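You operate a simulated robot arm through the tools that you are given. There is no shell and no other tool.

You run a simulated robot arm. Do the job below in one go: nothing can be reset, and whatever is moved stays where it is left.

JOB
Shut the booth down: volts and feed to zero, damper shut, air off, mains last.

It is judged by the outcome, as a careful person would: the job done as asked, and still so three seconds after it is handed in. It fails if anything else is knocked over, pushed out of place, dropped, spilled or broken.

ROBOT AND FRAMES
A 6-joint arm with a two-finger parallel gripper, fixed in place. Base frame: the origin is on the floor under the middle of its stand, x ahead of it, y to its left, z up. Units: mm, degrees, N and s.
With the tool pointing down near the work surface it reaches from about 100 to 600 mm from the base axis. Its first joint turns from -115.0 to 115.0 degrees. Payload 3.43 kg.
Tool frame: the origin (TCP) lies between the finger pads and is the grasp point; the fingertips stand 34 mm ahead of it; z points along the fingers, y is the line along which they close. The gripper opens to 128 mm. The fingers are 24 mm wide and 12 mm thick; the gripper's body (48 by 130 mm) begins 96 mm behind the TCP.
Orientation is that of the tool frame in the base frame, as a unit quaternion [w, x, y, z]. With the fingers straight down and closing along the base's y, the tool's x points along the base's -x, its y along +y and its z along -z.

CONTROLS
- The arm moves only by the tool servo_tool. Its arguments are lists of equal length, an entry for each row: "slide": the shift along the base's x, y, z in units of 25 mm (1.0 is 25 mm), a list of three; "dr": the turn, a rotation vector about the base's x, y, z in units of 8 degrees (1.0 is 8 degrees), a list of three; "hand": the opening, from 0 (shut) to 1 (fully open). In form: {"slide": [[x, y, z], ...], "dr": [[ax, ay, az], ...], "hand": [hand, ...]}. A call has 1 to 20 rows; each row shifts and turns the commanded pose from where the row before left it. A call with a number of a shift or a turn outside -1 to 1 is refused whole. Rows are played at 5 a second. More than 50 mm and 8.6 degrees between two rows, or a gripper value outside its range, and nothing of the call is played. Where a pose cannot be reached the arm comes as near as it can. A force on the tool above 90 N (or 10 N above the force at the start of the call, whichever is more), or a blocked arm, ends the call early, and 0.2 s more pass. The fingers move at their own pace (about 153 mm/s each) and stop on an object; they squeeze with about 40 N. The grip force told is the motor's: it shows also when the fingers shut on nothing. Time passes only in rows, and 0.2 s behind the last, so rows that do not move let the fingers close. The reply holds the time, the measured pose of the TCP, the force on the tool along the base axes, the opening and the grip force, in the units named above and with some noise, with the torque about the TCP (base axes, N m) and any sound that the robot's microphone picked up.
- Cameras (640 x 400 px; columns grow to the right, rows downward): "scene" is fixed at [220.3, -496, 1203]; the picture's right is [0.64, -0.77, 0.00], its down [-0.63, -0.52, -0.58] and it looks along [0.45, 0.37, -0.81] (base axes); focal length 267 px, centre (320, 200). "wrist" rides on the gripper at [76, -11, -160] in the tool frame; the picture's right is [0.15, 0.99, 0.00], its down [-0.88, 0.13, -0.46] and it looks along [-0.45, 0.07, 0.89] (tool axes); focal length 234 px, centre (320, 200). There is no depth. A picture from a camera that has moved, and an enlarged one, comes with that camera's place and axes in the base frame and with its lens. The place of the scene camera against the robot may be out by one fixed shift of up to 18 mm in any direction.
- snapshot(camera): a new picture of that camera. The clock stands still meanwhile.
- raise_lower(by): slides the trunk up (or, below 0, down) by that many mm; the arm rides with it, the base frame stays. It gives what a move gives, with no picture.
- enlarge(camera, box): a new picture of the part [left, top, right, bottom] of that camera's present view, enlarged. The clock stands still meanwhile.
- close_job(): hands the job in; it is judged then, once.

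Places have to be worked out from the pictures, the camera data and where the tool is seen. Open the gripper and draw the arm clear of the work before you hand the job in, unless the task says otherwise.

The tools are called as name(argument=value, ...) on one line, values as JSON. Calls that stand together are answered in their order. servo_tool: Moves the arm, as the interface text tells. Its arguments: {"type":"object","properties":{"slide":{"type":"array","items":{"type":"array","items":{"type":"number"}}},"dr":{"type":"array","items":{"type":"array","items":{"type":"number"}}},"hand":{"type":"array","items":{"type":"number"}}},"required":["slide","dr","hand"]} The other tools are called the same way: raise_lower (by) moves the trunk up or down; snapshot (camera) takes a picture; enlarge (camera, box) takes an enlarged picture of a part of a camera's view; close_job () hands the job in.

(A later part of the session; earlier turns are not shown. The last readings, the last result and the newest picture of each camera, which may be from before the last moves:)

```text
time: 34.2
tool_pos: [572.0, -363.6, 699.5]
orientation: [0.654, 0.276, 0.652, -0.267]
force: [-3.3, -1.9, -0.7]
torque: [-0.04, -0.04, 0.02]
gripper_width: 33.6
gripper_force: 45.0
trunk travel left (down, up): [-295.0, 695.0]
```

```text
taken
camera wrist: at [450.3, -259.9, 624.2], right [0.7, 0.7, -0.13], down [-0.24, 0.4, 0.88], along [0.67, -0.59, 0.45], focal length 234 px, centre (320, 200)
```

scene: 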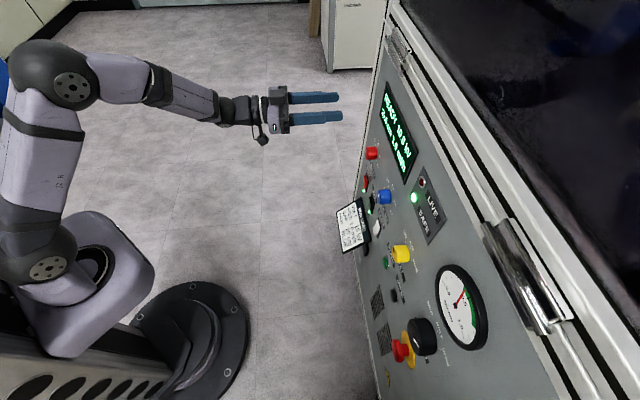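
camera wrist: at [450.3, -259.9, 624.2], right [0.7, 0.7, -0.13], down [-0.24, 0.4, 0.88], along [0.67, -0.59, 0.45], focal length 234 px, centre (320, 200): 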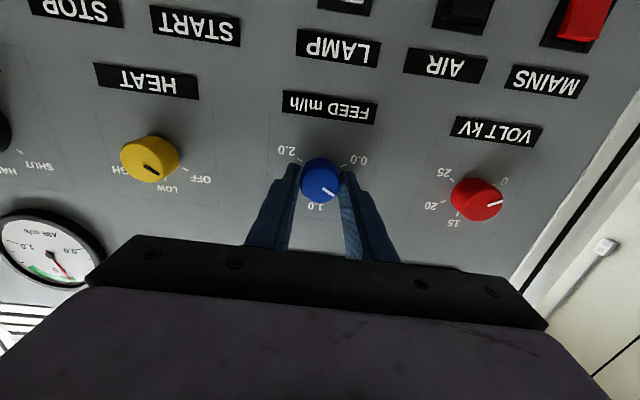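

FEED is re‑gripped with the pointer at 0.5. Turning the second 60°.

servo_tool(slide=[[0, 0, 0], [0, 0, 0], [0, 0, 0], [0, 0, 0], [0, 0, 0], [0, 0, 0], [0, 0, 0], [0, 0, 0], [0, 0, 0]], dr=[[-0.663, 0.663, 0], [-0.663, 0.663, 0], [-0.663, 0.663, 0], [-0.663, 0.663, 0], [-0.663, 0.663, 0], [-0.663, 0.663, 0], [-0.663, 0.663, 0], [-0.663, 0.663, 0], [0, 0, 0]], hand=[0, 0, 0, 0, 0, 0, 0, 0, 0])

enlarge(camera="scene", box=[330, 80, 490, 180])

```text
time: 36.2
tool_pos: [571.0, -365.3, 701.0]
orientation: [0.433, -0.087, 0.702, -0.559]
force: [-6.0, -1.0, -1.8]
torque: [0.25, 0.16, -0.33]
gripper_width: 33.7
gripper_force: 45.4
trunk travel left (down, up): [-295.0, 695.0]
```

```text
4.00 times, centred on (410, 130) of scene
camera zoom: at [220.3, -496.0, 1203.0], right [0.64, -0.77, 0.0], down [-0.63, -0.52, -0.58], along [0.45, 0.37, -0.81], focal length 1069 px, centre (-40, 480)
```

zoom: 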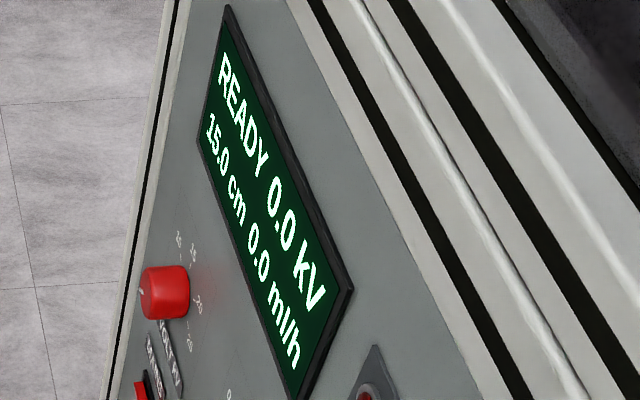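

FEED reads 0.0 ml/h. I release, retreat straight out, then travel along the row toward the DAMPER (estimated axis ≈ (397,−596,~690)) at 140 mm standoff while rolling level.

servo_tool(slide=[[0, 0, 0], [0, 0, 0], [0, 0, 0], [-0.71, 0.71, 0], [-0.71, 0.71, 0], [-0.71, 0.71, 0], [-0.71, 0.71, 0], [0, 0, 0]], dr=[[0, 0, 0], [0, 0, 0], [0, 0, 0], [0, 0, 0], [0, 0, 0], [0, 0, 0], [0, 0, 0], [0, 0, 0]], hand=[0.3, 0.6, 0.6, 0.6, 0.6, 0.6, 0.6, 0.6])

servo_tool(slide=[[-0.8, -0.8, 0], [-0.8, -0.8, 0], [-0.8, -0.8, 0], [-0.8, -0.8, 0], [-0.8, -0.8, 0], [-0.8, -0.8, 0], [-0.8, -0.8, 0], [-0.8, -0.8, 0], [-0.8, -0.8, -0.1], [-0.8, -0.8, -0.2], [0, 0, 0]], dr=[[0.663, -0.663, 0], [0.663, -0.663, 0], [0.663, -0.663, 0], [0.663, -0.663, 0], [0.663, -0.663, 0], [0.663, -0.663, 0], [0.663, -0.663, 0], [0.663, -0.663, 0], [0, 0, 0], [0, 0, 0], [0, 0, 0]], hand=[0.7, 0.7, 0.7, 0.7, 0.7, 0.7, 0.7, 0.7, 0.7, 0.7, 0.7])

snapshot(camera="wrist")

snapshot(camera="scene")

```text
time: 38.0
tool_pos: [498.8, -293.7, 699.9]
orientation: [0.433, -0.088, 0.702, -0.559]
force: [0.2, -0.5, 0.0]
torque: [-0.01, 0.02, -0.01]
gripper_width: 77.1
gripper_force: 0.1
trunk travel left (down, up): [-295.0, 695.0]
```

```text
time: 40.4
tool_pos: [437.9, -318.1, 718.2]
orientation: [0.651, 0.28, 0.652, -0.27]
force: [0.3, -0.1, -0.8]
torque: [0.01, 0.06, -0.03]
gripper_width: 89.5
gripper_force: 0.0
out of reach, approached as far as the arm can: row 2, 3, 4, 5, 6, 7, 8, 9, 10
trunk travel left (down, up): [-295.0, 695.0]
```

```text
taken
camera wrist: at [318.9, -211.5, 641.9], right [0.71, 0.69, -0.13], down [-0.23, 0.41, 0.88], along [0.66, -0.6, 0.45], focal length 234 px, centre (320, 200)
```

wrist: 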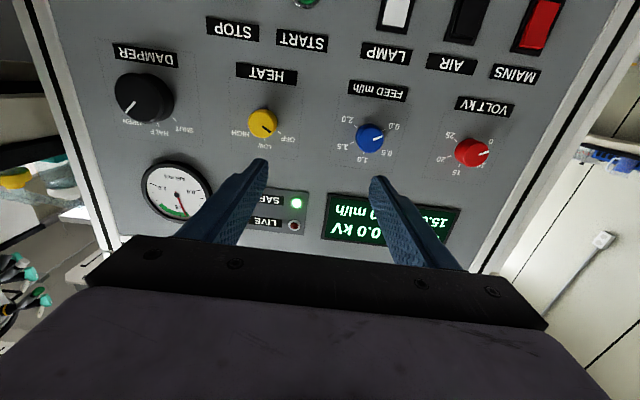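

```text
taken
```

scene: 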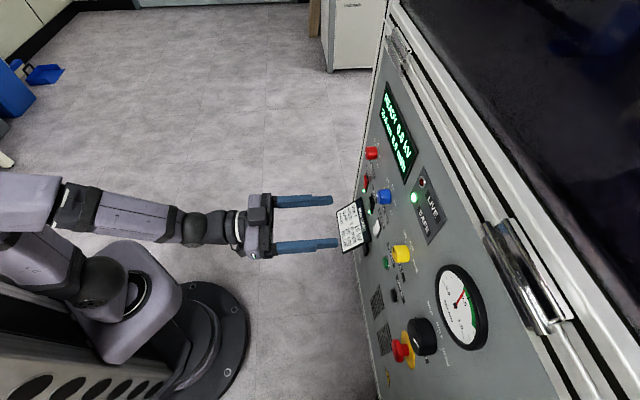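

The move hit a limit as the wrist straightened relative to the forearm (arm still ~165 mm clear of the panel). A lower trunk should let the forearm slope upward and keep the wrist bent, so I'll lower it another 200 mm and then raise the tool back.

raise_lower(by=-200)

servo_tool(slide=[[0, 0, 1], [0, 0, 1], [0, 0, 1], [0, 0, 1], [0, 0, 1], [0, 0, 1], [0, 0, 0.9], [0, 0, 0]], dr=[[0, 0, 0], [0, 0, 0], [0, 0, 0], [0, 0, 0], [0, 0, 0], [0, 0, 0], [0, 0, 0], [0, 0, 0]], hand=[0.7, 0.7, 0.7, 0.7, 0.7, 0.7, 0.7, 0.7])

snapshot(camera="scene")

```text
time: 42.5
tool_pos: [438.9, -318.9, 517.7]
orientation: [0.651, 0.281, 0.651, -0.271]
force: [-0.6, -0.4, 0.8]
torque: [-0.01, 0.0, 0.01]
gripper_width: 89.9
gripper_force: 0.0
trunk travel left (down, up): [-95.0, 895.0]
```

```text
time: 44.4
tool_pos: [442.6, -319.4, 685.6]
orientation: [0.648, 0.28, 0.654, -0.271]
force: [0.3, -0.5, 0.3]
torque: [-0.02, -0.01, -0.01]
gripper_width: 89.6
gripper_force: 0.1
trunk travel left (down, up): [-95.0, 895.0]
```

```text
taken
```

scene: 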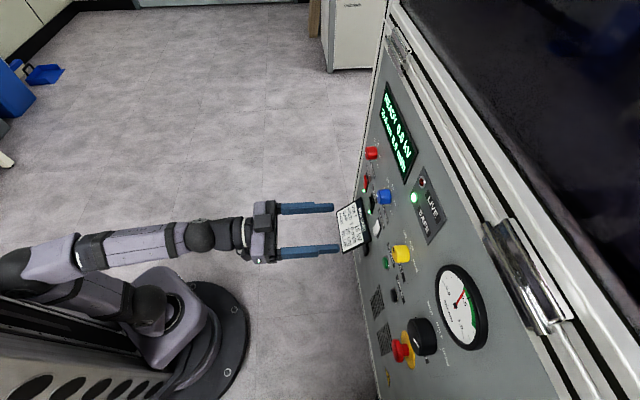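

The arm is now in a better posture (forearm sloping up). Moving along the row toward the DAMPER in a first partial step.

servo_tool(slide=[[-0.6, -0.7, 0.05], [-0.6, -0.7, 0.05], [-0.6, -0.7, 0.05], [0, 0, 0]], dr=[[0, 0, 0], [0, 0, 0], [0, 0, 0], [0, 0, 0]], hand=[0.7, 0.7, 0.7, 0.7])

```text
time: 45.4
tool_pos: [400.6, -363.4, 668.7]
orientation: [0.613, 0.307, 0.673, -0.277]
force: [-0.1, 0.3, 0.4]
torque: [-0.02, 0.0, 0.03]
gripper_width: 89.6
gripper_force: 0.2
out of reach, approached as far as the arm can: row 1, 2, 3
trunk travel left (down, up): [-95.0, 895.0]
```

The arm gets too folded near its base at this standoff; closer to the panel the wrist is farther from the base, so I'll traverse nearer (TCP ~85 mm off panel, fingertips ~50 mm off, above the knobs' ~25 mm height). First move toward the panel here and restore the exact orientation.

servo_tool(slide=[[0.72, -0.727, 0.31], [0.72, -0.727, 0.31], [0.72, -0.727, 0.31], [0, 0, 0]], dr=[[-0.17, -0.147, 0.159], [-0.17, -0.147, 0.159], [-0.17, -0.147, 0.159], [0, 0, 0]], hand=[0.65, 0.65, 0.65, 0.65])

snapshot(camera="wrist")

```text
time: 46.4
tool_pos: [457.0, -399.2, 686.7]
orientation: [0.646, 0.333, 0.641, -0.246]
force: [1.3, 0.3, 0.7]
torque: [-0.02, 0.01, 0.02]
gripper_width: 82.9
gripper_force: 0.1
out of reach, approached as far as the arm can: row 1, 2, 3
trunk travel left (down, up): [-95.0, 895.0]
```

```text
taken
camera wrist: at [345.8, -281.2, 615.6], right [0.75, 0.67, -0.03], down [-0.26, 0.33, 0.91], along [0.62, -0.67, 0.42], focal length 234 px, centre (320, 200)
```

wrist: 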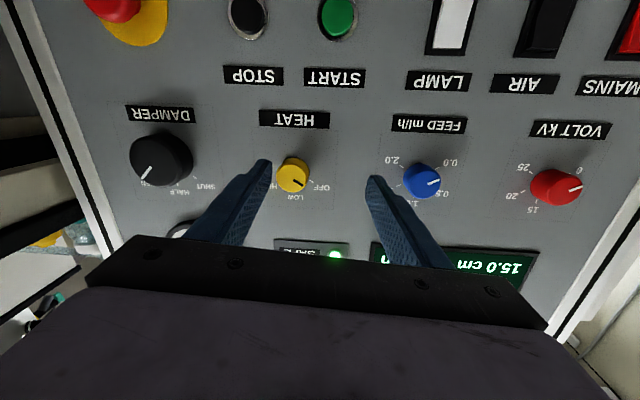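

This looks like a wrist singularity (forearm aligned with the tool) rather than distance. I'll pitch the tool ~40° down to get out of it, pass along the row like that, then pitch back up at the damper.

servo_tool(slide=[[-0.3, 0.3, 0.1], [-0.3, 0.3, 0.1], [0, 0, 0.1], [0, 0, 0.1], [0, 0, 0.1], [0, 0, 0]], dr=[[0.7071, 0.7071, 0], [0.7071, 0.7071, 0], [0.7071, 0.7071, 0], [0.7071, 0.7071, 0], [0.7071, 0.7071, 0], [0, 0, 0]], hand=[0.65, 0.65, 0.65, 0.65, 0.65, 0.65])

snapshot(camera="scene")

```text
time: 47.8
tool_pos: [446.5, -417.1, 716.2]
orientation: [0.633, 0.349, 0.64, -0.263]
force: [0.2, 0.0, -0.4]
torque: [0.01, -0.02, -0.02]
gripper_width: 83.3
gripper_force: 0.0
out of reach, approached as far as the arm can: row 1, 2, 3, 4, 5
trunk travel left (down, up): [-95.0, 895.0]
```

```text
taken
```

scene: 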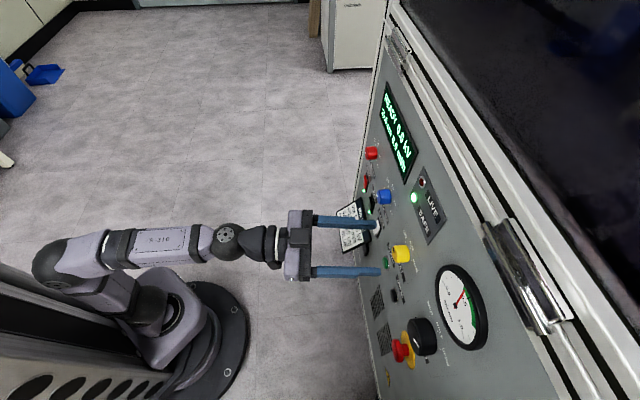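

The arm is stuck at that singularity. I'll back up along the row toward FEED (where it moved freely), restoring level orientation, and pitch down from there.

servo_tool(slide=[[0.588, 0.8, -0.128], [0.588, 0.8, -0.128], [0.588, 0.8, -0.128], [0.588, 0.8, -0.128], [0.588, 0.8, -0.128], [0, 0, 0]], dr=[[-0.167, 0.052, 0.159], [-0.167, 0.052, 0.159], [-0.167, 0.052, 0.159], [-0.167, 0.052, 0.159], [-0.167, 0.052, 0.159], [0, 0, 0]], hand=[0.65, 0.65, 0.65, 0.65, 0.65, 0.65])

snapshot(camera="scene")

```text
time: 49.1
tool_pos: [518.2, -316.5, 700.1]
orientation: [0.654, 0.27, 0.653, -0.271]
force: [1.1, -0.3, 0.2]
torque: [-0.03, -0.02, 0.0]
gripper_width: 83.1
gripper_force: 0.1
trunk travel left (down, up): [-95.0, 895.0]
```

```text
taken
```

scene: 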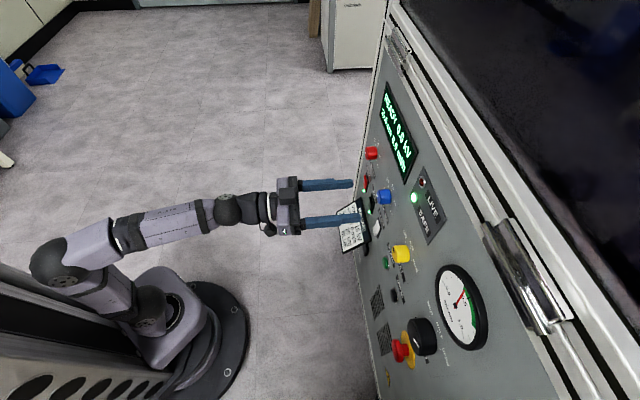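

Back to a free, level posture at (518,−316.5,700). I'll move a bit further toward VOLT to be well off the singularity and then pitch the tool down 40°.

servo_tool(slide=[[0.85, 1, 0], [0.85, 1, 0], [0.85, 1, 0], [0, 0, 0], [0, 0, 0], [0, 0, 0], [0, 0, 0], [0, 0, 0], [0, 0, 0]], dr=[[0, 0, 0], [0, 0, 0], [0, 0, 0], [0.7071, 0.7071, 0], [0.7071, 0.7071, 0], [0.7071, 0.7071, 0], [0.7071, 0.7071, 0], [0.7071, 0.7071, 0], [0, 0, 0]], hand=[0.65, 0.65, 0.65, 0.65, 0.65, 0.65, 0.65, 0.65, 0.65])

snapshot(camera="scene")

```text
time: 51.1
tool_pos: [582.9, -241.1, 699.2]
orientation: [0.389, 0.346, 0.838, -0.161]
force: [-0.5, 0.6, -0.2]
torque: [0.01, -0.02, 0.01]
gripper_width: 83.1
gripper_force: 0.1
trunk travel left (down, up): [-95.0, 895.0]
```

```text
taken
```

scene: 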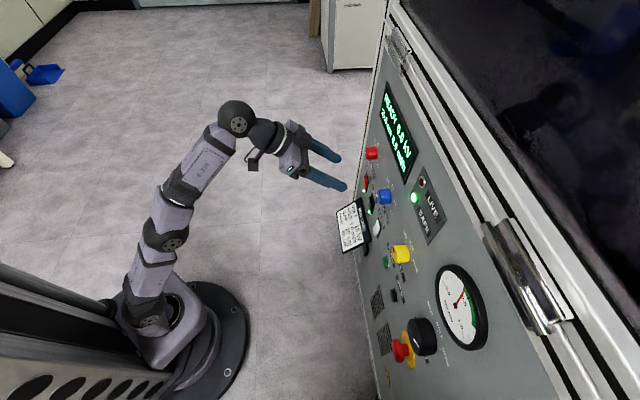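

Pitching down worked. Now traversing along the row toward the damper in this posture, with the TCP ~130 mm off the panel.

servo_tool(slide=[[-0.949, -0.852, 0], [-0.949, -0.852, 0], [-0.949, -0.852, 0], [-0.949, -0.852, 0], [-0.949, -0.852, 0], [-0.949, -0.852, 0], [0, 0, 0]], dr=[[0, 0, 0], [0, 0, 0], [0, 0, 0], [0, 0, 0], [0, 0, 0], [0, 0, 0], [0, 0, 0]], hand=[0.65, 0.65, 0.65, 0.65, 0.65, 0.65, 0.65])

```text
time: 52.8
tool_pos: [439.6, -369.8, 701.0]
orientation: [0.391, 0.347, 0.837, -0.163]
force: [-0.2, 0.0, 0.1]
torque: [0.0, 0.0, -0.01]
gripper_width: 83.3
gripper_force: 0.0
trunk travel left (down, up): [-95.0, 895.0]
```

No limits hit. Continuing to the damper position.

servo_tool(slide=[[-0.949, -0.852, 0], [-0.949, -0.852, 0], [-0.949, -0.852, 0], [-0.949, -0.852, 0], [-0.949, -0.852, 0], [-0.949, -0.852, 0], [0, 0, 0]], dr=[[0, 0, 0], [0, 0, 0], [0, 0, 0], [0, 0, 0], [0, 0, 0], [0, 0, 0], [0, 0, 0]], hand=[0.65, 0.65, 0.65, 0.65, 0.65, 0.65, 0.65])

snapshot(camera="scene")

snapshot(camera="wrist")

```text
time: 54.4
tool_pos: [297.9, -498.4, 699.8]
orientation: [0.391, 0.346, 0.837, -0.161]
force: [0.3, 0.1, -0.2]
torque: [0.01, 0.0, 0.02]
gripper_width: 83.2
gripper_force: 0.0
trunk travel left (down, up): [-95.0, 895.0]
```

```text
taken
```

scene: 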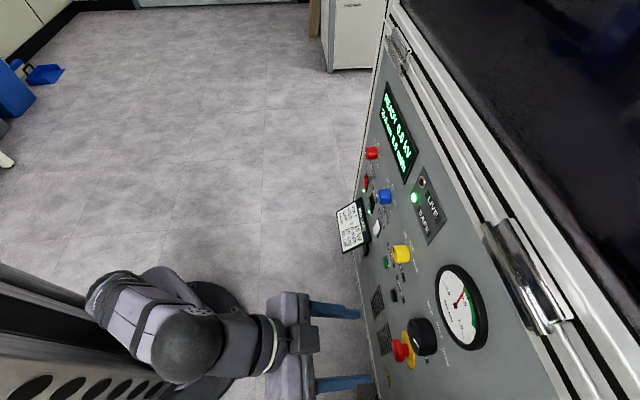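

```text
taken
camera wrist: at [168.6, -386.4, 743.7], right [0.63, 0.77, -0.11], down [0.25, -0.06, 0.97], along [0.73, -0.64, -0.23], focal length 234 px, centre (320, 200)
```

wrist: 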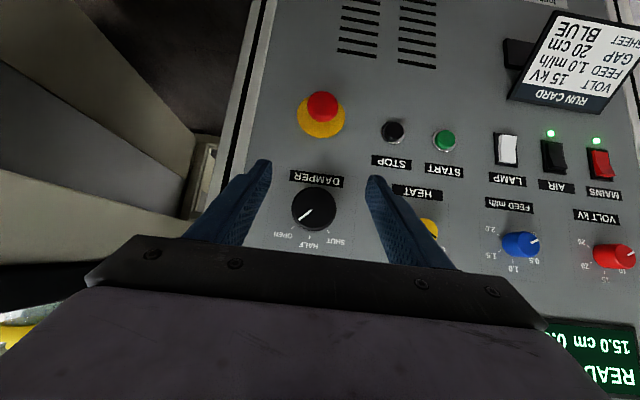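

Damper is in view. Enlarging to measure its centre, scale and pointer.

enlarge(camera="wrist", box=[256, 160, 384, 240])

enlarge(camera="wrist", box=[480, 110, 640, 210])

enlarge(camera="wrist", box=[480, 0, 640, 130])

```text
5.00 times, centred on (320, 200) of wrist
camera zoom: at [168.6, -386.4, 743.7], right [0.63, 0.77, -0.11], down [0.25, -0.06, 0.97], along [0.73, -0.64, -0.23], focal length 1171 px, centre (320, 200)
```

zoom: 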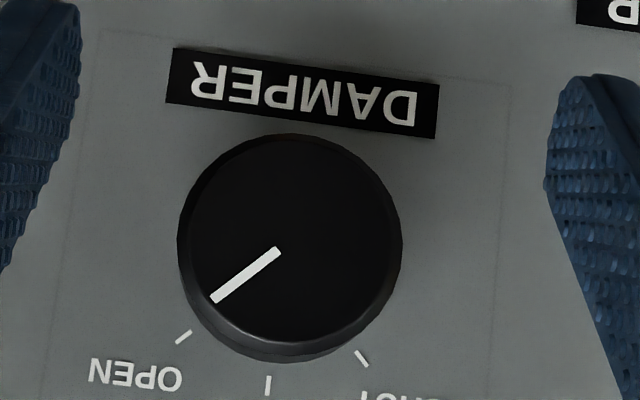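

```text
4.00 times, centred on (560, 160) of wrist
camera zoom: at [168.6, -386.4, 743.7], right [0.63, 0.77, -0.11], down [0.25, -0.06, 0.97], along [0.73, -0.64, -0.23], focal length 937 px, centre (-640, 360)
```

zoom: 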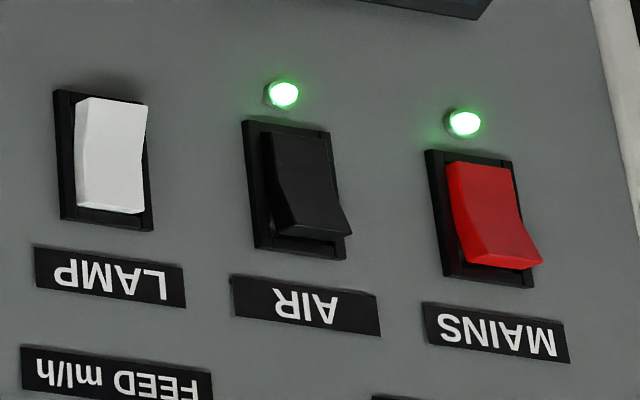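

```text
3.08 times, centred on (560, 65) of wrist
camera zoom: at [168.6, -386.4, 743.7], right [0.63, 0.77, -0.11], down [0.25, -0.06, 0.97], along [0.73, -0.64, -0.23], focal length 720 px, centre (-418, 615)
```

zoom: 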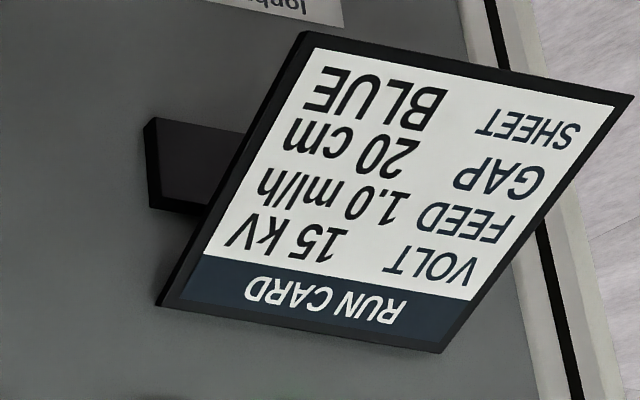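

Measured: damper axis ≈ (398,−595,688.7), scale ±45° (OPEN +45°, SHUT −45°), Ø≈55 mm. The rockers' side profile also shows AIR and MAINS have their upper ends sticking out (ON), opposite to LAMP, so OFF = press upper end. Now pitching the tool back level here.

servo_tool(slide=[[0, 0, 0], [0, 0, 0], [0, 0, 0], [0, 0, 0], [0, 0, 0], [0, 0, 0]], dr=[[-0.7071, -0.7071, 0], [-0.7071, -0.7071, 0], [-0.7071, -0.7071, 0], [-0.7071, -0.7071, 0], [-0.7071, -0.7071, 0], [0, 0, 0]], hand=[0.65, 0.65, 0.65, 0.65, 0.65, 0.65])

snapshot(camera="scene")

snapshot(camera="wrist")

```text
time: 55.8
tool_pos: [297.9, -498.0, 702.0]
orientation: [0.653, 0.272, 0.652, -0.272]
force: [0.3, 0.9, -0.3]
torque: [0.02, 0.01, 0.05]
gripper_width: 83.3
gripper_force: 0.0
trunk travel left (down, up): [-95.0, 895.0]
```

```text
taken
```

scene: 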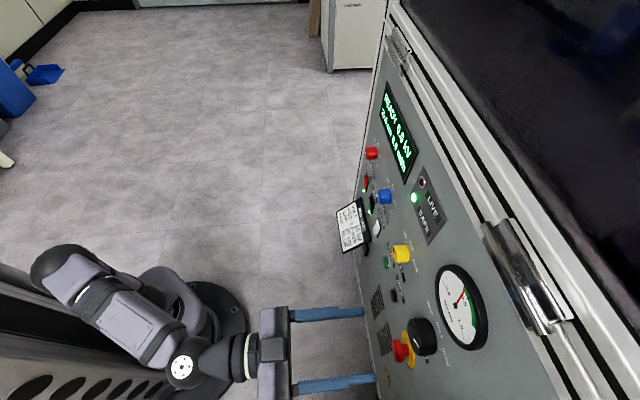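

```text
taken
camera wrist: at [177.1, -393.7, 623.4], right [0.7, 0.7, -0.15], down [-0.23, 0.41, 0.88], along [0.68, -0.58, 0.45], focal length 234 px, centre (320, 200)
```

wrist: 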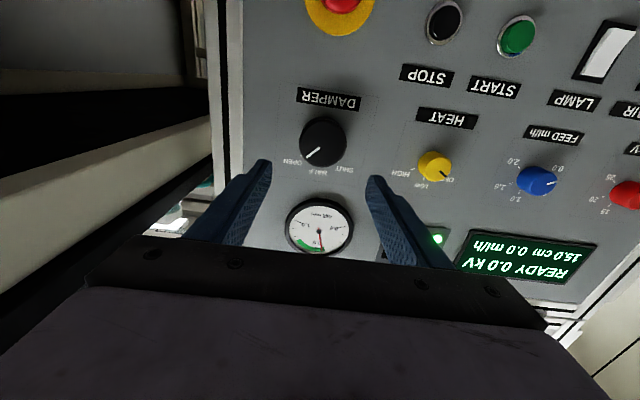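

Level and reachable in front of the damper. Enlarging to measure alignment.

enlarge(camera="wrist", box=[264, 105, 376, 175])

enlarge(camera="wrist", box=[256, 180, 384, 260])

```text
5.71 times, centred on (320, 140) of wrist
camera zoom: at [177.1, -393.7, 623.4], right [0.7, 0.7, -0.15], down [-0.23, 0.41, 0.88], along [0.68, -0.58, 0.45], focal length 1338 px, centre (320, 543)
```

zoom: 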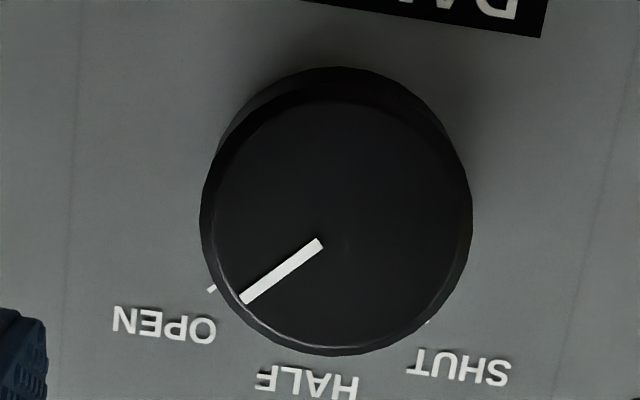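

```text
5.00 times, centred on (320, 220) of wrist
camera zoom: at [177.1, -393.7, 623.4], right [0.7, 0.7, -0.15], down [-0.23, 0.41, 0.88], along [0.68, -0.58, 0.45], focal length 1171 px, centre (320, 100)
```

zoom: 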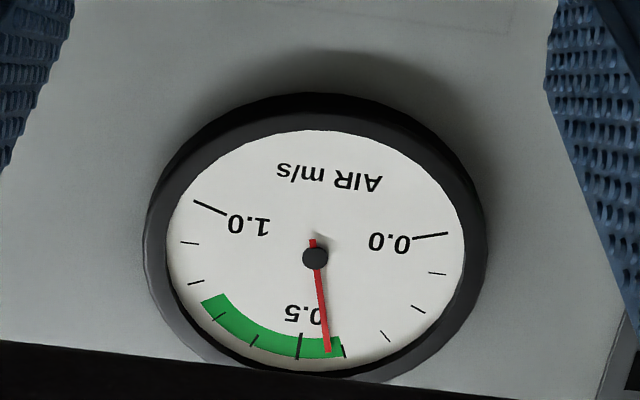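

Damper axis is ~2 mm right and ~12 mm below the tool axis. I first rehearse a 45° counter‑clockwise roll in free air here.

servo_tool(slide=[[0.03, 0.08, -0.24], [0.03, 0.08, -0.24], [0, 0, 0], [0, 0, 0], [0, 0, 0], [0, 0, 0], [0, 0, 0]], dr=[[-0.663, 0.663, 0], [-0.663, 0.663, 0], [-0.663, 0.663, 0], [-0.663, 0.663, 0], [-0.663, 0.663, 0], [-0.663, 0.663, 0], [0, 0, 0]], hand=[0.65, 0.65, 0.65, 0.65, 0.65, 0.65, 0.65])

```text
time: 57.4
tool_pos: [300.6, -494.0, 688.6]
orientation: [0.5, -0.001, 0.707, -0.5]
force: [0.3, -0.1, -0.6]
torque: [0.01, -0.03, -0.03]
gripper_width: 83.0
gripper_force: 0.1
trunk travel left (down, up): [-95.0, 895.0]
```

Roll is reachable. Rolling back, then approaching to 40 mm from the panel and closing on the damper knob.

servo_tool(slide=[[0, 0, 0], [0, 0, 0], [0, 0, 0], [0, 0, 0], [0, 0, 0], [0, 0, 0], [0.689, -0.727, 0.012], [0.689, -0.727, 0.012], [0, 0, 0]], dr=[[0.663, -0.663, 0], [0.663, -0.663, 0], [0.663, -0.663, 0], [0.663, -0.663, 0], [0.663, -0.663, 0], [0.663, -0.663, 0], [0, 0, 0], [0, 0, 0], [0, 0, 0]], hand=[0.65, 0.65, 0.65, 0.65, 0.65, 0.65, 0.65, 0.65, 0.65])

enlarge(camera="wrist", box=[240, 110, 400, 210])

```text
time: 59.4
tool_pos: [333.6, -529.7, 688.5]
orientation: [0.653, 0.271, 0.653, -0.271]
force: [0.7, -1.3, 0.7]
torque: [-0.01, 0.01, -0.02]
gripper_width: 83.5
gripper_force: 0.0
trunk travel left (down, up): [-95.0, 895.0]
```

```text
4.00 times, centred on (320, 160) of wrist
camera zoom: at [213.7, -426.7, 612.4], right [0.7, 0.7, -0.15], down [-0.23, 0.41, 0.88], along [0.68, -0.58, 0.45], focal length 937 px, centre (320, 360)
```

zoom: 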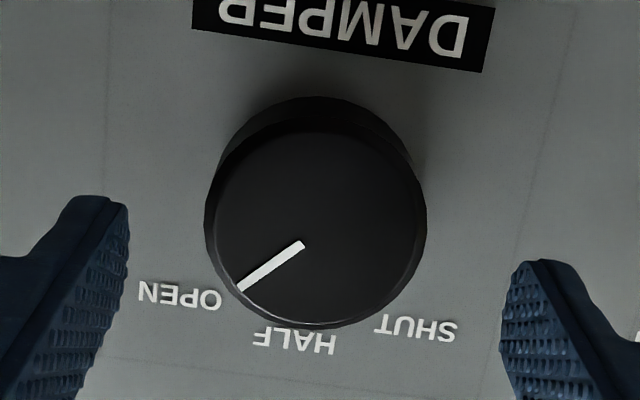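

Alignment within ~1 mm. Advancing the last ~51 mm and closing on the knob.

servo_tool(slide=[[0.48, -0.493, 0], [0.48, -0.493, 0], [0.48, -0.493, 0], [0, 0, 0], [0, 0, 0], [0, 0, 0], [0, 0, 0]], dr=[[0, 0, 0], [0, 0, 0], [0, 0, 0], [0, 0, 0], [0, 0, 0], [0, 0, 0], [0, 0, 0]], hand=[0.65, 0.65, 0.65, 0.65, 0.4, 0, 0])

```text
time: 61.0
tool_pos: [370.2, -568.0, 688.7]
orientation: [0.653, 0.271, 0.653, -0.271]
force: [4.0, -14.0, 5.1]
torque: [-0.01, 0.11, 0.38]
gripper_width: 55.5
gripper_force: 45.1
trunk travel left (down, up): [-95.0, 895.0]
```

Gripped at 55.5 mm. Turning 45° counter‑clockwise (OPEN→HALF).

servo_tool(slide=[[0, 0, 0], [0, 0, 0], [0, 0, 0], [0, 0, 0], [0, 0, 0], [0, 0, 0], [0, 0, 0]], dr=[[-0.663, 0.663, 0], [-0.663, 0.663, 0], [-0.663, 0.663, 0], [-0.663, 0.663, 0], [-0.663, 0.663, 0], [-0.663, 0.663, 0], [0, 0, 0]], hand=[0, 0, 0, 0, 0, 0, 0])

snapshot(camera="wrist")

```text
time: 62.5
tool_pos: [370.6, -568.9, 689.3]
orientation: [0.5, 0.001, 0.707, -0.501]
force: [6.7, -30.6, 14.2]
torque: [0.1, 0.14, 0.34]
gripper_width: 55.6
gripper_force: 45.1
trunk travel left (down, up): [-95.0, 895.0]
```

```text
taken
camera wrist: at [213.6, -500.0, 642.8], right [0.42, 0.42, -0.8], down [0.18, 0.83, 0.53], along [0.89, -0.37, 0.27], focal length 234 px, centre (320, 200)
```

wrist: 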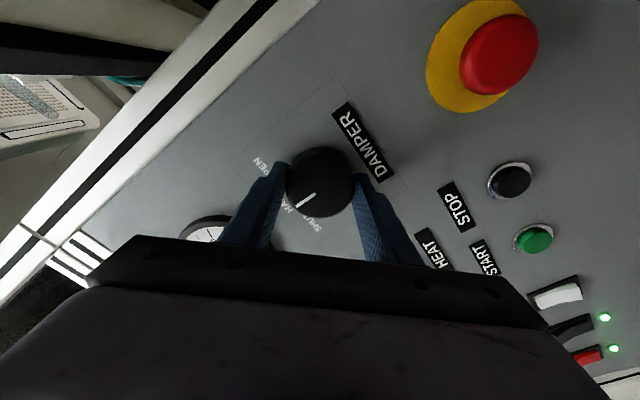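

Pointer is at HALF. Releasing, rolling back in place and re‑gripping for the second 45°.

servo_tool(slide=[[0, 0, 0], [0, 0, 0], [0, 0, 0], [0, 0, 0], [0, 0, 0], [0, 0, 0], [0, 0, 0], [0, 0, 0], [0, 0, 0], [0, 0, 0], [0, 0, 0], [0, 0, 0], [0, 0, 0]], dr=[[0, 0, 0], [0, 0, 0], [0, 0, 0], [0.663, -0.663, 0], [0.663, -0.663, 0], [0.663, -0.663, 0], [0.663, -0.663, 0], [0.663, -0.663, 0], [0.663, -0.663, 0], [0, 0, 0], [0, 0, 0], [0, 0, 0], [0, 0, 0]], hand=[0.5, 0.65, 0.65, 0.65, 0.65, 0.65, 0.65, 0.65, 0.65, 0.65, 0.4, 0, 0])

enlarge(camera="wrist", box=[240, 110, 400, 210])

```text
time: 65.3
tool_pos: [370.8, -568.3, 690.0]
orientation: [0.653, 0.272, 0.653, -0.271]
force: [-0.6, -5.6, 1.5]
torque: [0.07, 0.02, 0.38]
gripper_width: 55.6
gripper_force: 45.2
trunk travel left (down, up): [-95.0, 895.0]
```

```text
4.00 times, centred on (320, 160) of wrist
camera zoom: at [249.4, -463.7, 612.5], right [0.7, 0.7, -0.15], down [-0.23, 0.41, 0.88], along [0.68, -0.58, 0.45], focal length 937 px, centre (320, 360)
```

zoom: 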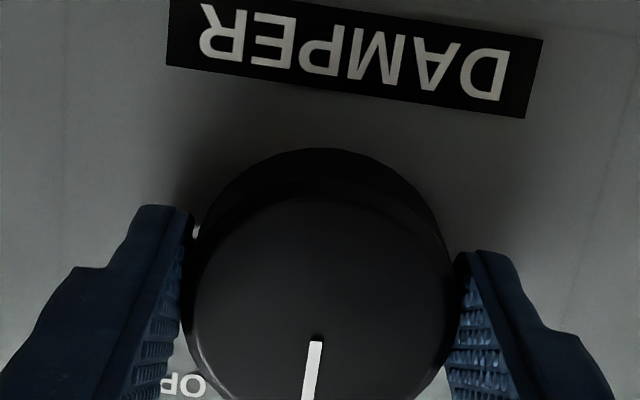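

Pointer is at HALF and the knob is re‑gripped. Turning the second 45° to SHUT.

servo_tool(slide=[[0, 0, 0], [0, 0, 0], [0, 0, 0], [0, 0, 0], [0, 0, 0], [0, 0, 0], [0, 0, 0]], dr=[[-0.663, 0.663, 0], [-0.663, 0.663, 0], [-0.663, 0.663, 0], [-0.663, 0.663, 0], [-0.663, 0.663, 0], [-0.663, 0.663, 0], [0, 0, 0]], hand=[0, 0, 0, 0, 0, 0, 0])

snapshot(camera="wrist")

enlarge(camera="scene", box=[370, 250, 530, 350])

```text
time: 67.0
tool_pos: [368.9, -568.2, 687.9]
orientation: [0.5, 0.001, 0.706, -0.501]
force: [-1.3, -12.8, 5.4]
torque: [0.26, -0.17, 0.42]
gripper_width: 55.4
gripper_force: 44.6
trunk travel left (down, up): [-95.0, 895.0]
```

```text
taken
camera wrist: at [213.3, -499.7, 642.8], right [0.42, 0.42, -0.8], down [0.18, 0.83, 0.53], along [0.89, -0.37, 0.27], focal length 234 px, centre (320, 200)
```

wrist: 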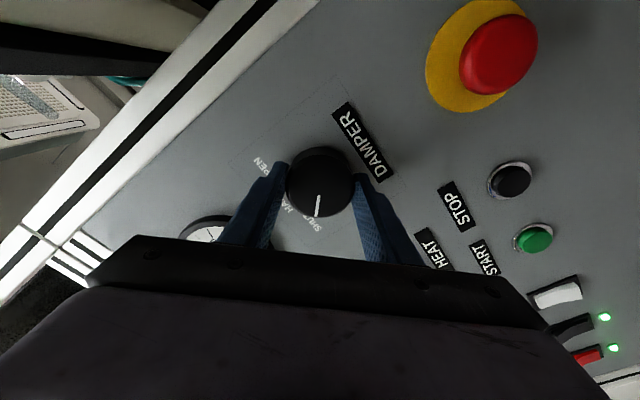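

```text
4.00 times, centred on (450, 300) of scene
camera zoom: at [220.3, -496.0, 1203.0], right [0.64, -0.77, 0.0], down [-0.63, -0.52, -0.58], along [0.45, 0.37, -0.81], focal length 1069 px, centre (-200, -200)
```

zoom: 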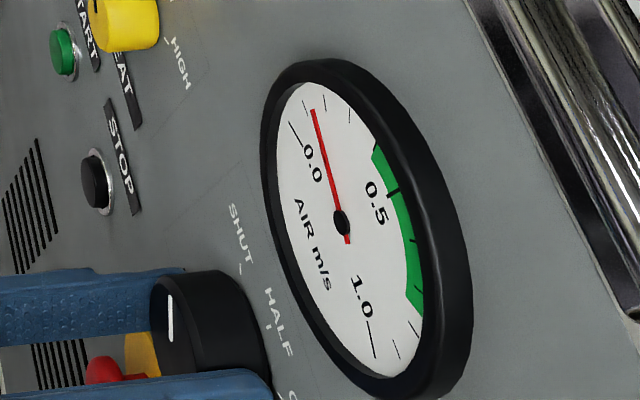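

Air gauge dropped to ~0.15 m/s and the pointer is at SHUT. Releasing and backing off, then checking the pointer.

servo_tool(slide=[[0, 0, 0], [0, 0, 0], [0, 0, 0], [-0.7, 0.7, 0], [-0.7, 0.7, 0], [-0.7, 0.7, 0], [0, 0, 0], [0, 0, 0], [0, 0, 0], [0, 0, 0], [0, 0, 0], [0, 0, 0], [0, 0, 0]], dr=[[0, 0, 0], [0, 0, 0], [0, 0, 0], [0, 0, 0], [0, 0, 0], [0, 0, 0], [0.663, -0.663, 0], [0.663, -0.663, 0], [0.663, -0.663, 0], [0.663, -0.663, 0], [0.663, -0.663, 0], [0.663, -0.663, 0], [0, 0, 0]], hand=[0.5, 0.65, 0.65, 0.65, 0.65, 0.65, 0.65, 0.65, 0.65, 0.65, 0.65, 0.65, 0.65])

enlarge(camera="wrist", box=[240, 90, 400, 190])

enlarge(camera="scene", box=[360, 240, 520, 360])

```text
time: 69.8
tool_pos: [318.9, -514.9, 688.7]
orientation: [0.654, 0.27, 0.653, -0.27]
force: [0.6, 0.9, 0.0]
torque: [-0.04, 0.0, -0.03]
gripper_width: 83.2
gripper_force: 0.1
trunk travel left (down, up): [-95.0, 895.0]
```

```text
4.00 times, centred on (320, 140) of wrist
camera zoom: at [197.5, -410.8, 612.6], right [0.7, 0.7, -0.14], down [-0.23, 0.41, 0.88], along [0.68, -0.58, 0.45], focal length 937 px, centre (320, 440)
```

zoom: 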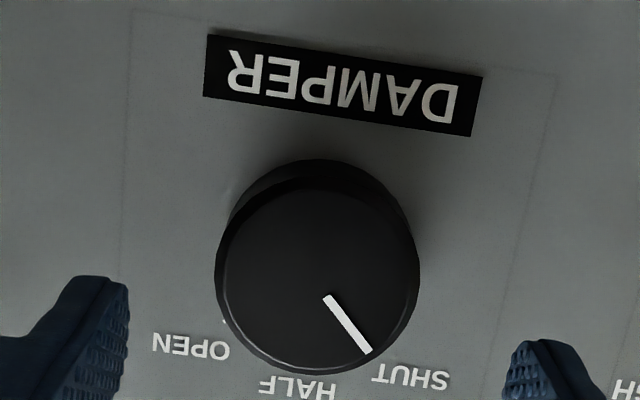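

```text
3.33 times, centred on (440, 300) of scene
camera zoom: at [220.3, -496.0, 1203.0], right [0.64, -0.77, 0.0], down [-0.63, -0.52, -0.58], along [0.45, 0.37, -0.81], focal length 891 px, centre (-80, -133)
```

zoom: 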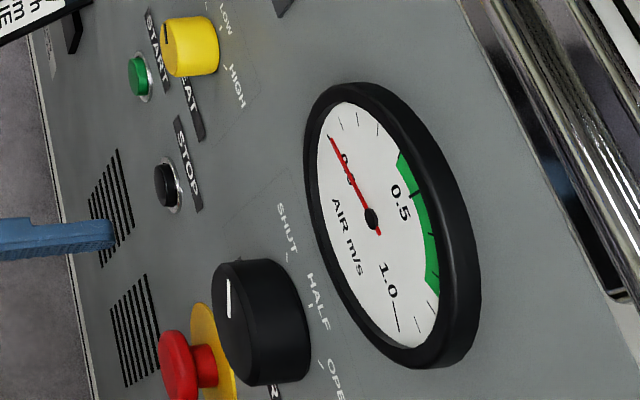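

Damper is at SHUT and the air gauge reads 0.0. Next AIR rocker (≈ row 224, centre z≈552); I'll pitch the tool down 40° here and go back along the row the way I came, closing the fingers.

servo_tool(slide=[[-0.142, 0.142, 0.05], [-0.142, 0.142, 0.05], [-0.142, 0.142, 0.05], [-0.142, 0.142, 0.05], [-0.142, 0.142, 0.05], [0, 0, 0]], dr=[[0.7071, 0.7071, 0], [0.7071, 0.7071, 0], [0.7071, 0.7071, 0], [0.7071, 0.7071, 0], [0.7071, 0.7071, 0], [0, 0, 0]], hand=[0.65, 0.5, 0.3, 0, 0, 0])

servo_tool(slide=[[0.856, 0.856, 0], [0.856, 0.856, 0], [0.856, 0.856, 0], [0.856, 0.856, 0], [0.856, 0.856, 0], [0.856, 0.856, 0], [0, 0, 0]], dr=[[0, 0, 0], [0, 0, 0], [0, 0, 0], [0, 0, 0], [0, 0, 0], [0, 0, 0], [0, 0, 0]], hand=[0, 0, 0, 0, 0, 0, 0])

```text
time: 71.2
tool_pos: [300.4, -497.2, 694.6]
orientation: [0.39, 0.347, 0.837, -0.162]
force: [-0.5, 0.2, 0.0]
torque: [-0.03, -0.02, 0.0]
gripper_width: 0.0
gripper_force: 32.7
trunk travel left (down, up): [-95.0, 895.0]
```

```text
time: 72.8
tool_pos: [428.7, -368.3, 694.6]
orientation: [0.39, 0.347, 0.837, -0.162]
force: [0.1, -1.0, 0.0]
torque: [0.0, 0.0, 0.01]
gripper_width: 0.2
gripper_force: 32.5
trunk travel left (down, up): [-95.0, 895.0]
```

Smooth. Continuing to the AIR column and lowering toward rocker height, still ~138 mm off the panel.

servo_tool(slide=[[0.857, 0.857, 0], [0.857, 0.857, 0], [0.857, 0.857, 0], [0.857, 0.857, 0], [0.857, 0.857, 0], [0.857, 0.857, 0], [0, 0, -0.95], [0, 0, -0.95], [0, 0, -0.95], [0, 0, -0.95], [0, 0, 0]], dr=[[0, 0, 0], [0, 0, 0], [0, 0, 0], [0, 0, 0], [0, 0, 0], [0, 0, 0], [0, 0, 0], [0, 0, 0], [0, 0, 0], [0, 0, 0], [0, 0, 0]], hand=[0, 0, 0, 0, 0, 0, 0, 0, 0, 0, 0])

snapshot(camera="wrist")

snapshot(camera="scene")

```text
time: 75.2
tool_pos: [556.8, -239.0, 599.8]
orientation: [0.391, 0.347, 0.837, -0.163]
force: [-0.5, 0.2, 0.2]
torque: [-0.01, -0.01, -0.01]
gripper_width: 0.2
gripper_force: 32.9
trunk travel left (down, up): [-95.0, 895.0]
```

```text
taken
camera wrist: at [428.0, -128.1, 643.7], right [0.63, 0.77, -0.11], down [0.24, -0.06, 0.97], along [0.73, -0.64, -0.23], focal length 234 px, centre (320, 200)
```

wrist: 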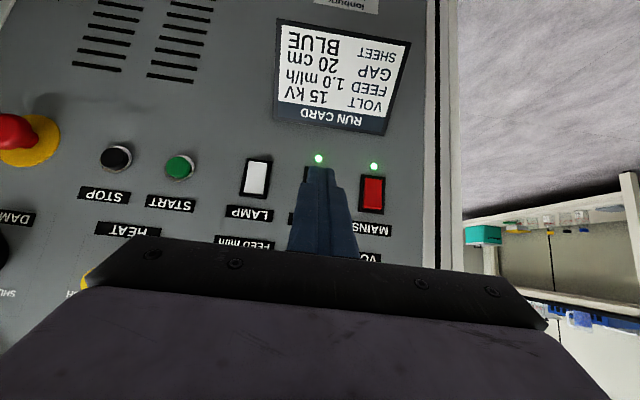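

```text
taken
```

scene: 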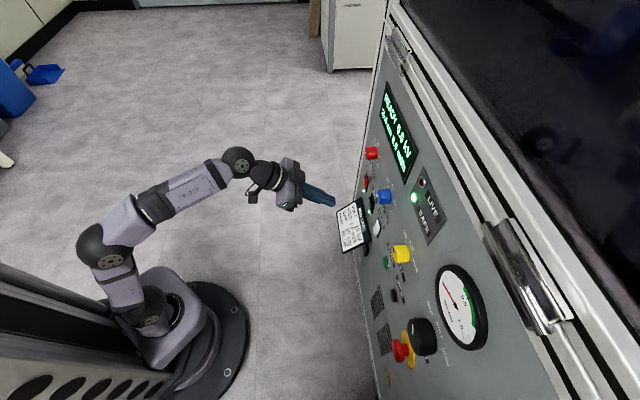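

The run card's top is at z≈465, well below. AIR is at row ≈225.5 and z≈551, which matches my tool column. I'll lower to z≈581 and approach so the leading (upper) fingertip edge is ~25 mm short of the panel, aimed at the rocker's protruding upper end.

servo_tool(slide=[[0, 0, -0.75], [0.753, -0.741, 0], [0.753, -0.741, 0], [0.753, -0.741, 0], [0, 0, 0]], dr=[[0, 0, 0], [0, 0, 0], [0, 0, 0], [0, 0, 0], [0, 0, 0]], hand=[0, 0, 0, 0, 0])

enlarge(camera="scene", box=[290, 140, 450, 240])

snapshot(camera="wrist")

```text
time: 76.3
tool_pos: [613.2, -295.9, 582.2]
orientation: [0.39, 0.347, 0.837, -0.161]
force: [-1.0, 0.3, 0.0]
torque: [-0.02, -0.01, 0.01]
gripper_width: 0.1
gripper_force: 33.1
trunk travel left (down, up): [-95.0, 895.0]
```

```text
4.00 times, centred on (370, 190) of scene
camera zoom: at [220.3, -496.0, 1203.0], right [0.64, -0.77, 0.0], down [-0.63, -0.52, -0.58], along [0.45, 0.37, -0.81], focal length 1069 px, centre (120, 240)
```

zoom: 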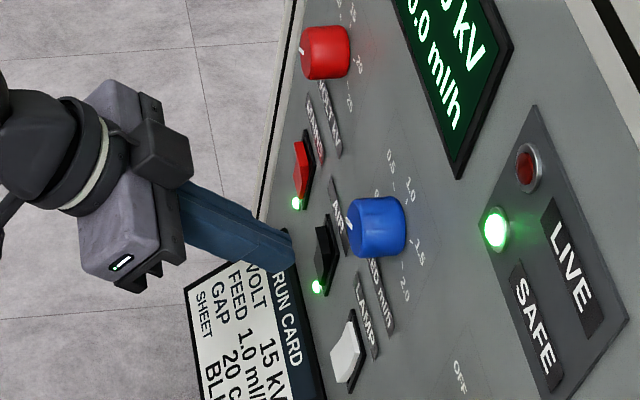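

```text
taken
camera wrist: at [485.0, -184.6, 625.1], right [0.63, 0.77, -0.11], down [0.25, -0.06, 0.97], along [0.73, -0.64, -0.23], focal length 234 px, centre (320, 200)
```

wrist: 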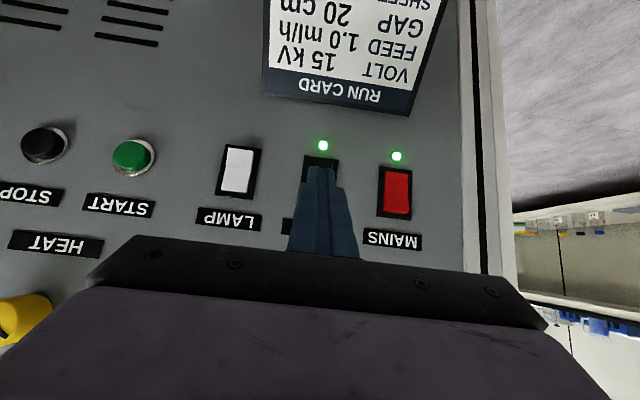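

Let me enlarge the wrist view around the tip to check where the leading edge would touch.

enlarge(camera="wrist", box=[272, 130, 432, 230])

```text
4.00 times, centred on (352, 180) of wrist
camera zoom: at [485.0, -184.6, 625.1], right [0.63, 0.77, -0.11], down [0.25, -0.06, 0.97], along [0.73, -0.64, -0.23], focal length 937 px, centre (192, 280)
```

zoom: 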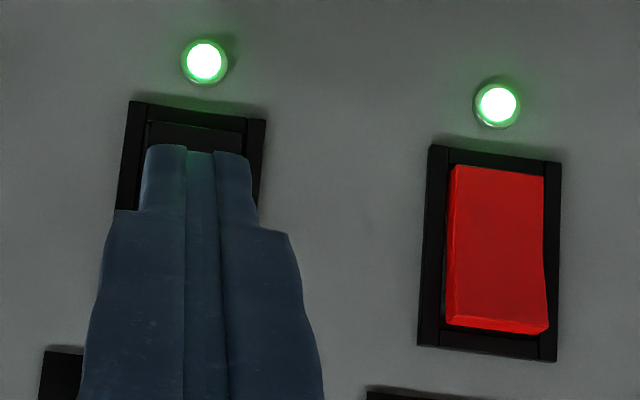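

Tip is centred on the AIR rocker (26 mm wide), with the leading edge at z≈569.5 and ~25 mm from the panel. Advancing in small 3 mm steps and watching the force.

servo_tool(slide=[[0.085, -0.085, 0], [0.085, -0.085, 0], [0.085, -0.085, 0], [0.085, -0.085, 0], [0, 0, 0]], dr=[[0, 0, 0], [0, 0, 0], [0, 0, 0], [0, 0, 0], [0, 0, 0]], hand=[0, 0, 0, 0, 0])

enlarge(camera="scene", box=[330, 170, 410, 220])

```text
time: 77.5
tool_pos: [621.9, -305.0, 581.8]
orientation: [0.391, 0.347, 0.837, -0.162]
force: [0.7, 0.4, -1.0]
torque: [-0.02, -0.05, -0.02]
gripper_width: 0.3
gripper_force: 32.7
trunk travel left (down, up): [-95.0, 895.0]
```

```text
8.00 times, centred on (370, 195) of scene
camera zoom: at [220.3, -496.0, 1203.0], right [0.64, -0.77, 0.0], down [-0.63, -0.52, -0.58], along [0.45, 0.37, -0.81], focal length 2138 px, centre (-80, 240)
```

zoom: 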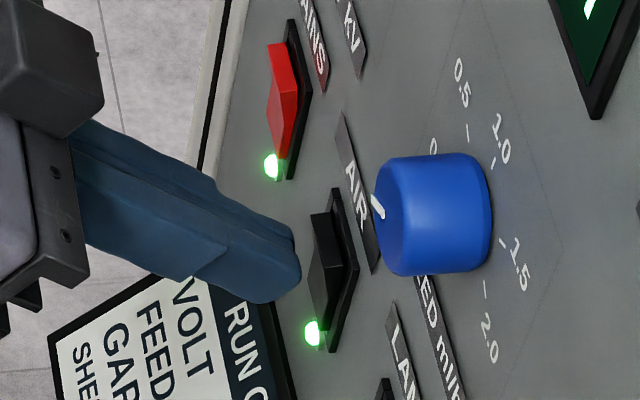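

The tip is ~5 mm short of the rocker's protruding upper end, no contact yet. Continuing in 3 mm steps.

servo_tool(slide=[[0.085, -0.085, 0], [0.085, -0.085, 0], [0.085, -0.085, 0], [0, 0, 0]], dr=[[0, 0, 0], [0, 0, 0], [0, 0, 0], [0, 0, 0]], hand=[0, 0, 0, 0])

enlarge(camera="scene", box=[330, 170, 410, 220])

```text
time: 78.5
tool_pos: [626.4, -308.9, 581.2]
orientation: [0.389, 0.347, 0.838, -0.161]
force: [-24.3, 20.8, -0.3]
torque: [0.42, 0.22, -0.12]
gripper_width: 0.0
gripper_force: 32.7
trunk travel left (down, up): [-95.0, 895.0]
```

```text
8.00 times, centred on (370, 195) of scene
camera zoom: at [220.3, -496.0, 1203.0], right [0.64, -0.77, 0.0], down [-0.63, -0.52, -0.58], along [0.45, 0.37, -0.81], focal length 2138 px, centre (-80, 240)
```

zoom: 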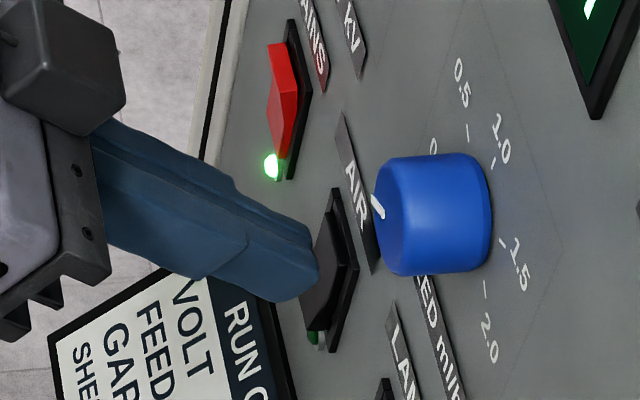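

AIR flipped: its LED has gone dark and the lower end now protrudes. Backing off straight away.

servo_tool(slide=[[-0.4, 0.4, 0], [-0.8, 0.8, 0], [-0.8, 0.8, 0], [-0.8, 0.8, 0], [0, 0, 0]], dr=[[0, 0, 0], [0, 0, 0], [0, 0, 0], [0, 0, 0], [0, 0, 0]], hand=[0, 0, 0, 0, 0])

snapshot(camera="wrist")

enlarge(camera="scene", box=[340, 80, 500, 240])

```text
time: 79.8
tool_pos: [556.9, -240.0, 581.9]
orientation: [0.391, 0.346, 0.837, -0.162]
force: [0.0, -0.3, 0.5]
torque: [0.0, 0.0, 0.03]
gripper_width: 0.0
gripper_force: 32.6
trunk travel left (down, up): [-95.0, 895.0]
```

```text
taken
camera wrist: at [428.8, -128.0, 624.9], right [0.63, 0.77, -0.11], down [0.25, -0.06, 0.97], along [0.73, -0.64, -0.23], focal length 234 px, centre (320, 200)
```

wrist: 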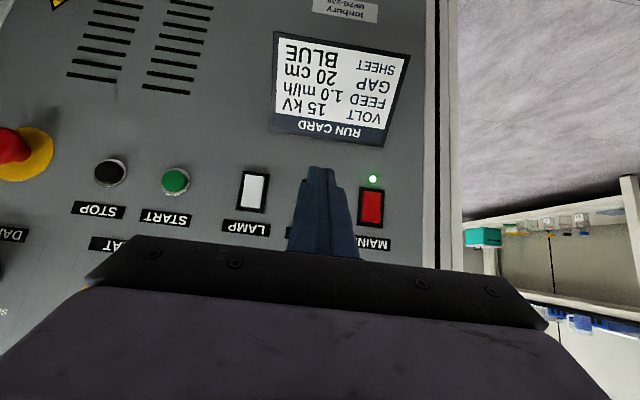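

```text
2.50 times, centred on (420, 160) of scene
camera zoom: at [220.3, -496.0, 1203.0], right [0.64, -0.77, 0.0], down [-0.63, -0.52, -0.58], along [0.45, 0.37, -0.81], focal length 668 px, centre (70, 300)
```

zoom: 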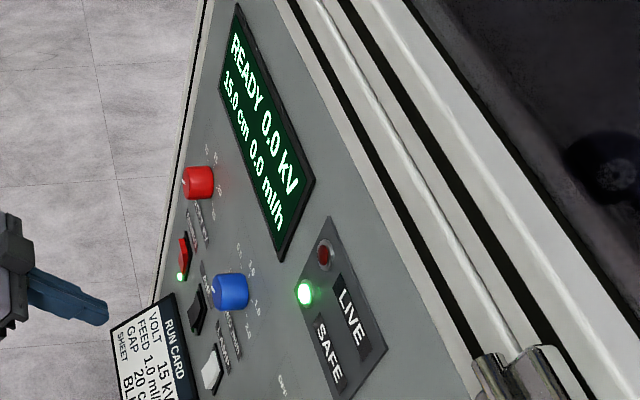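

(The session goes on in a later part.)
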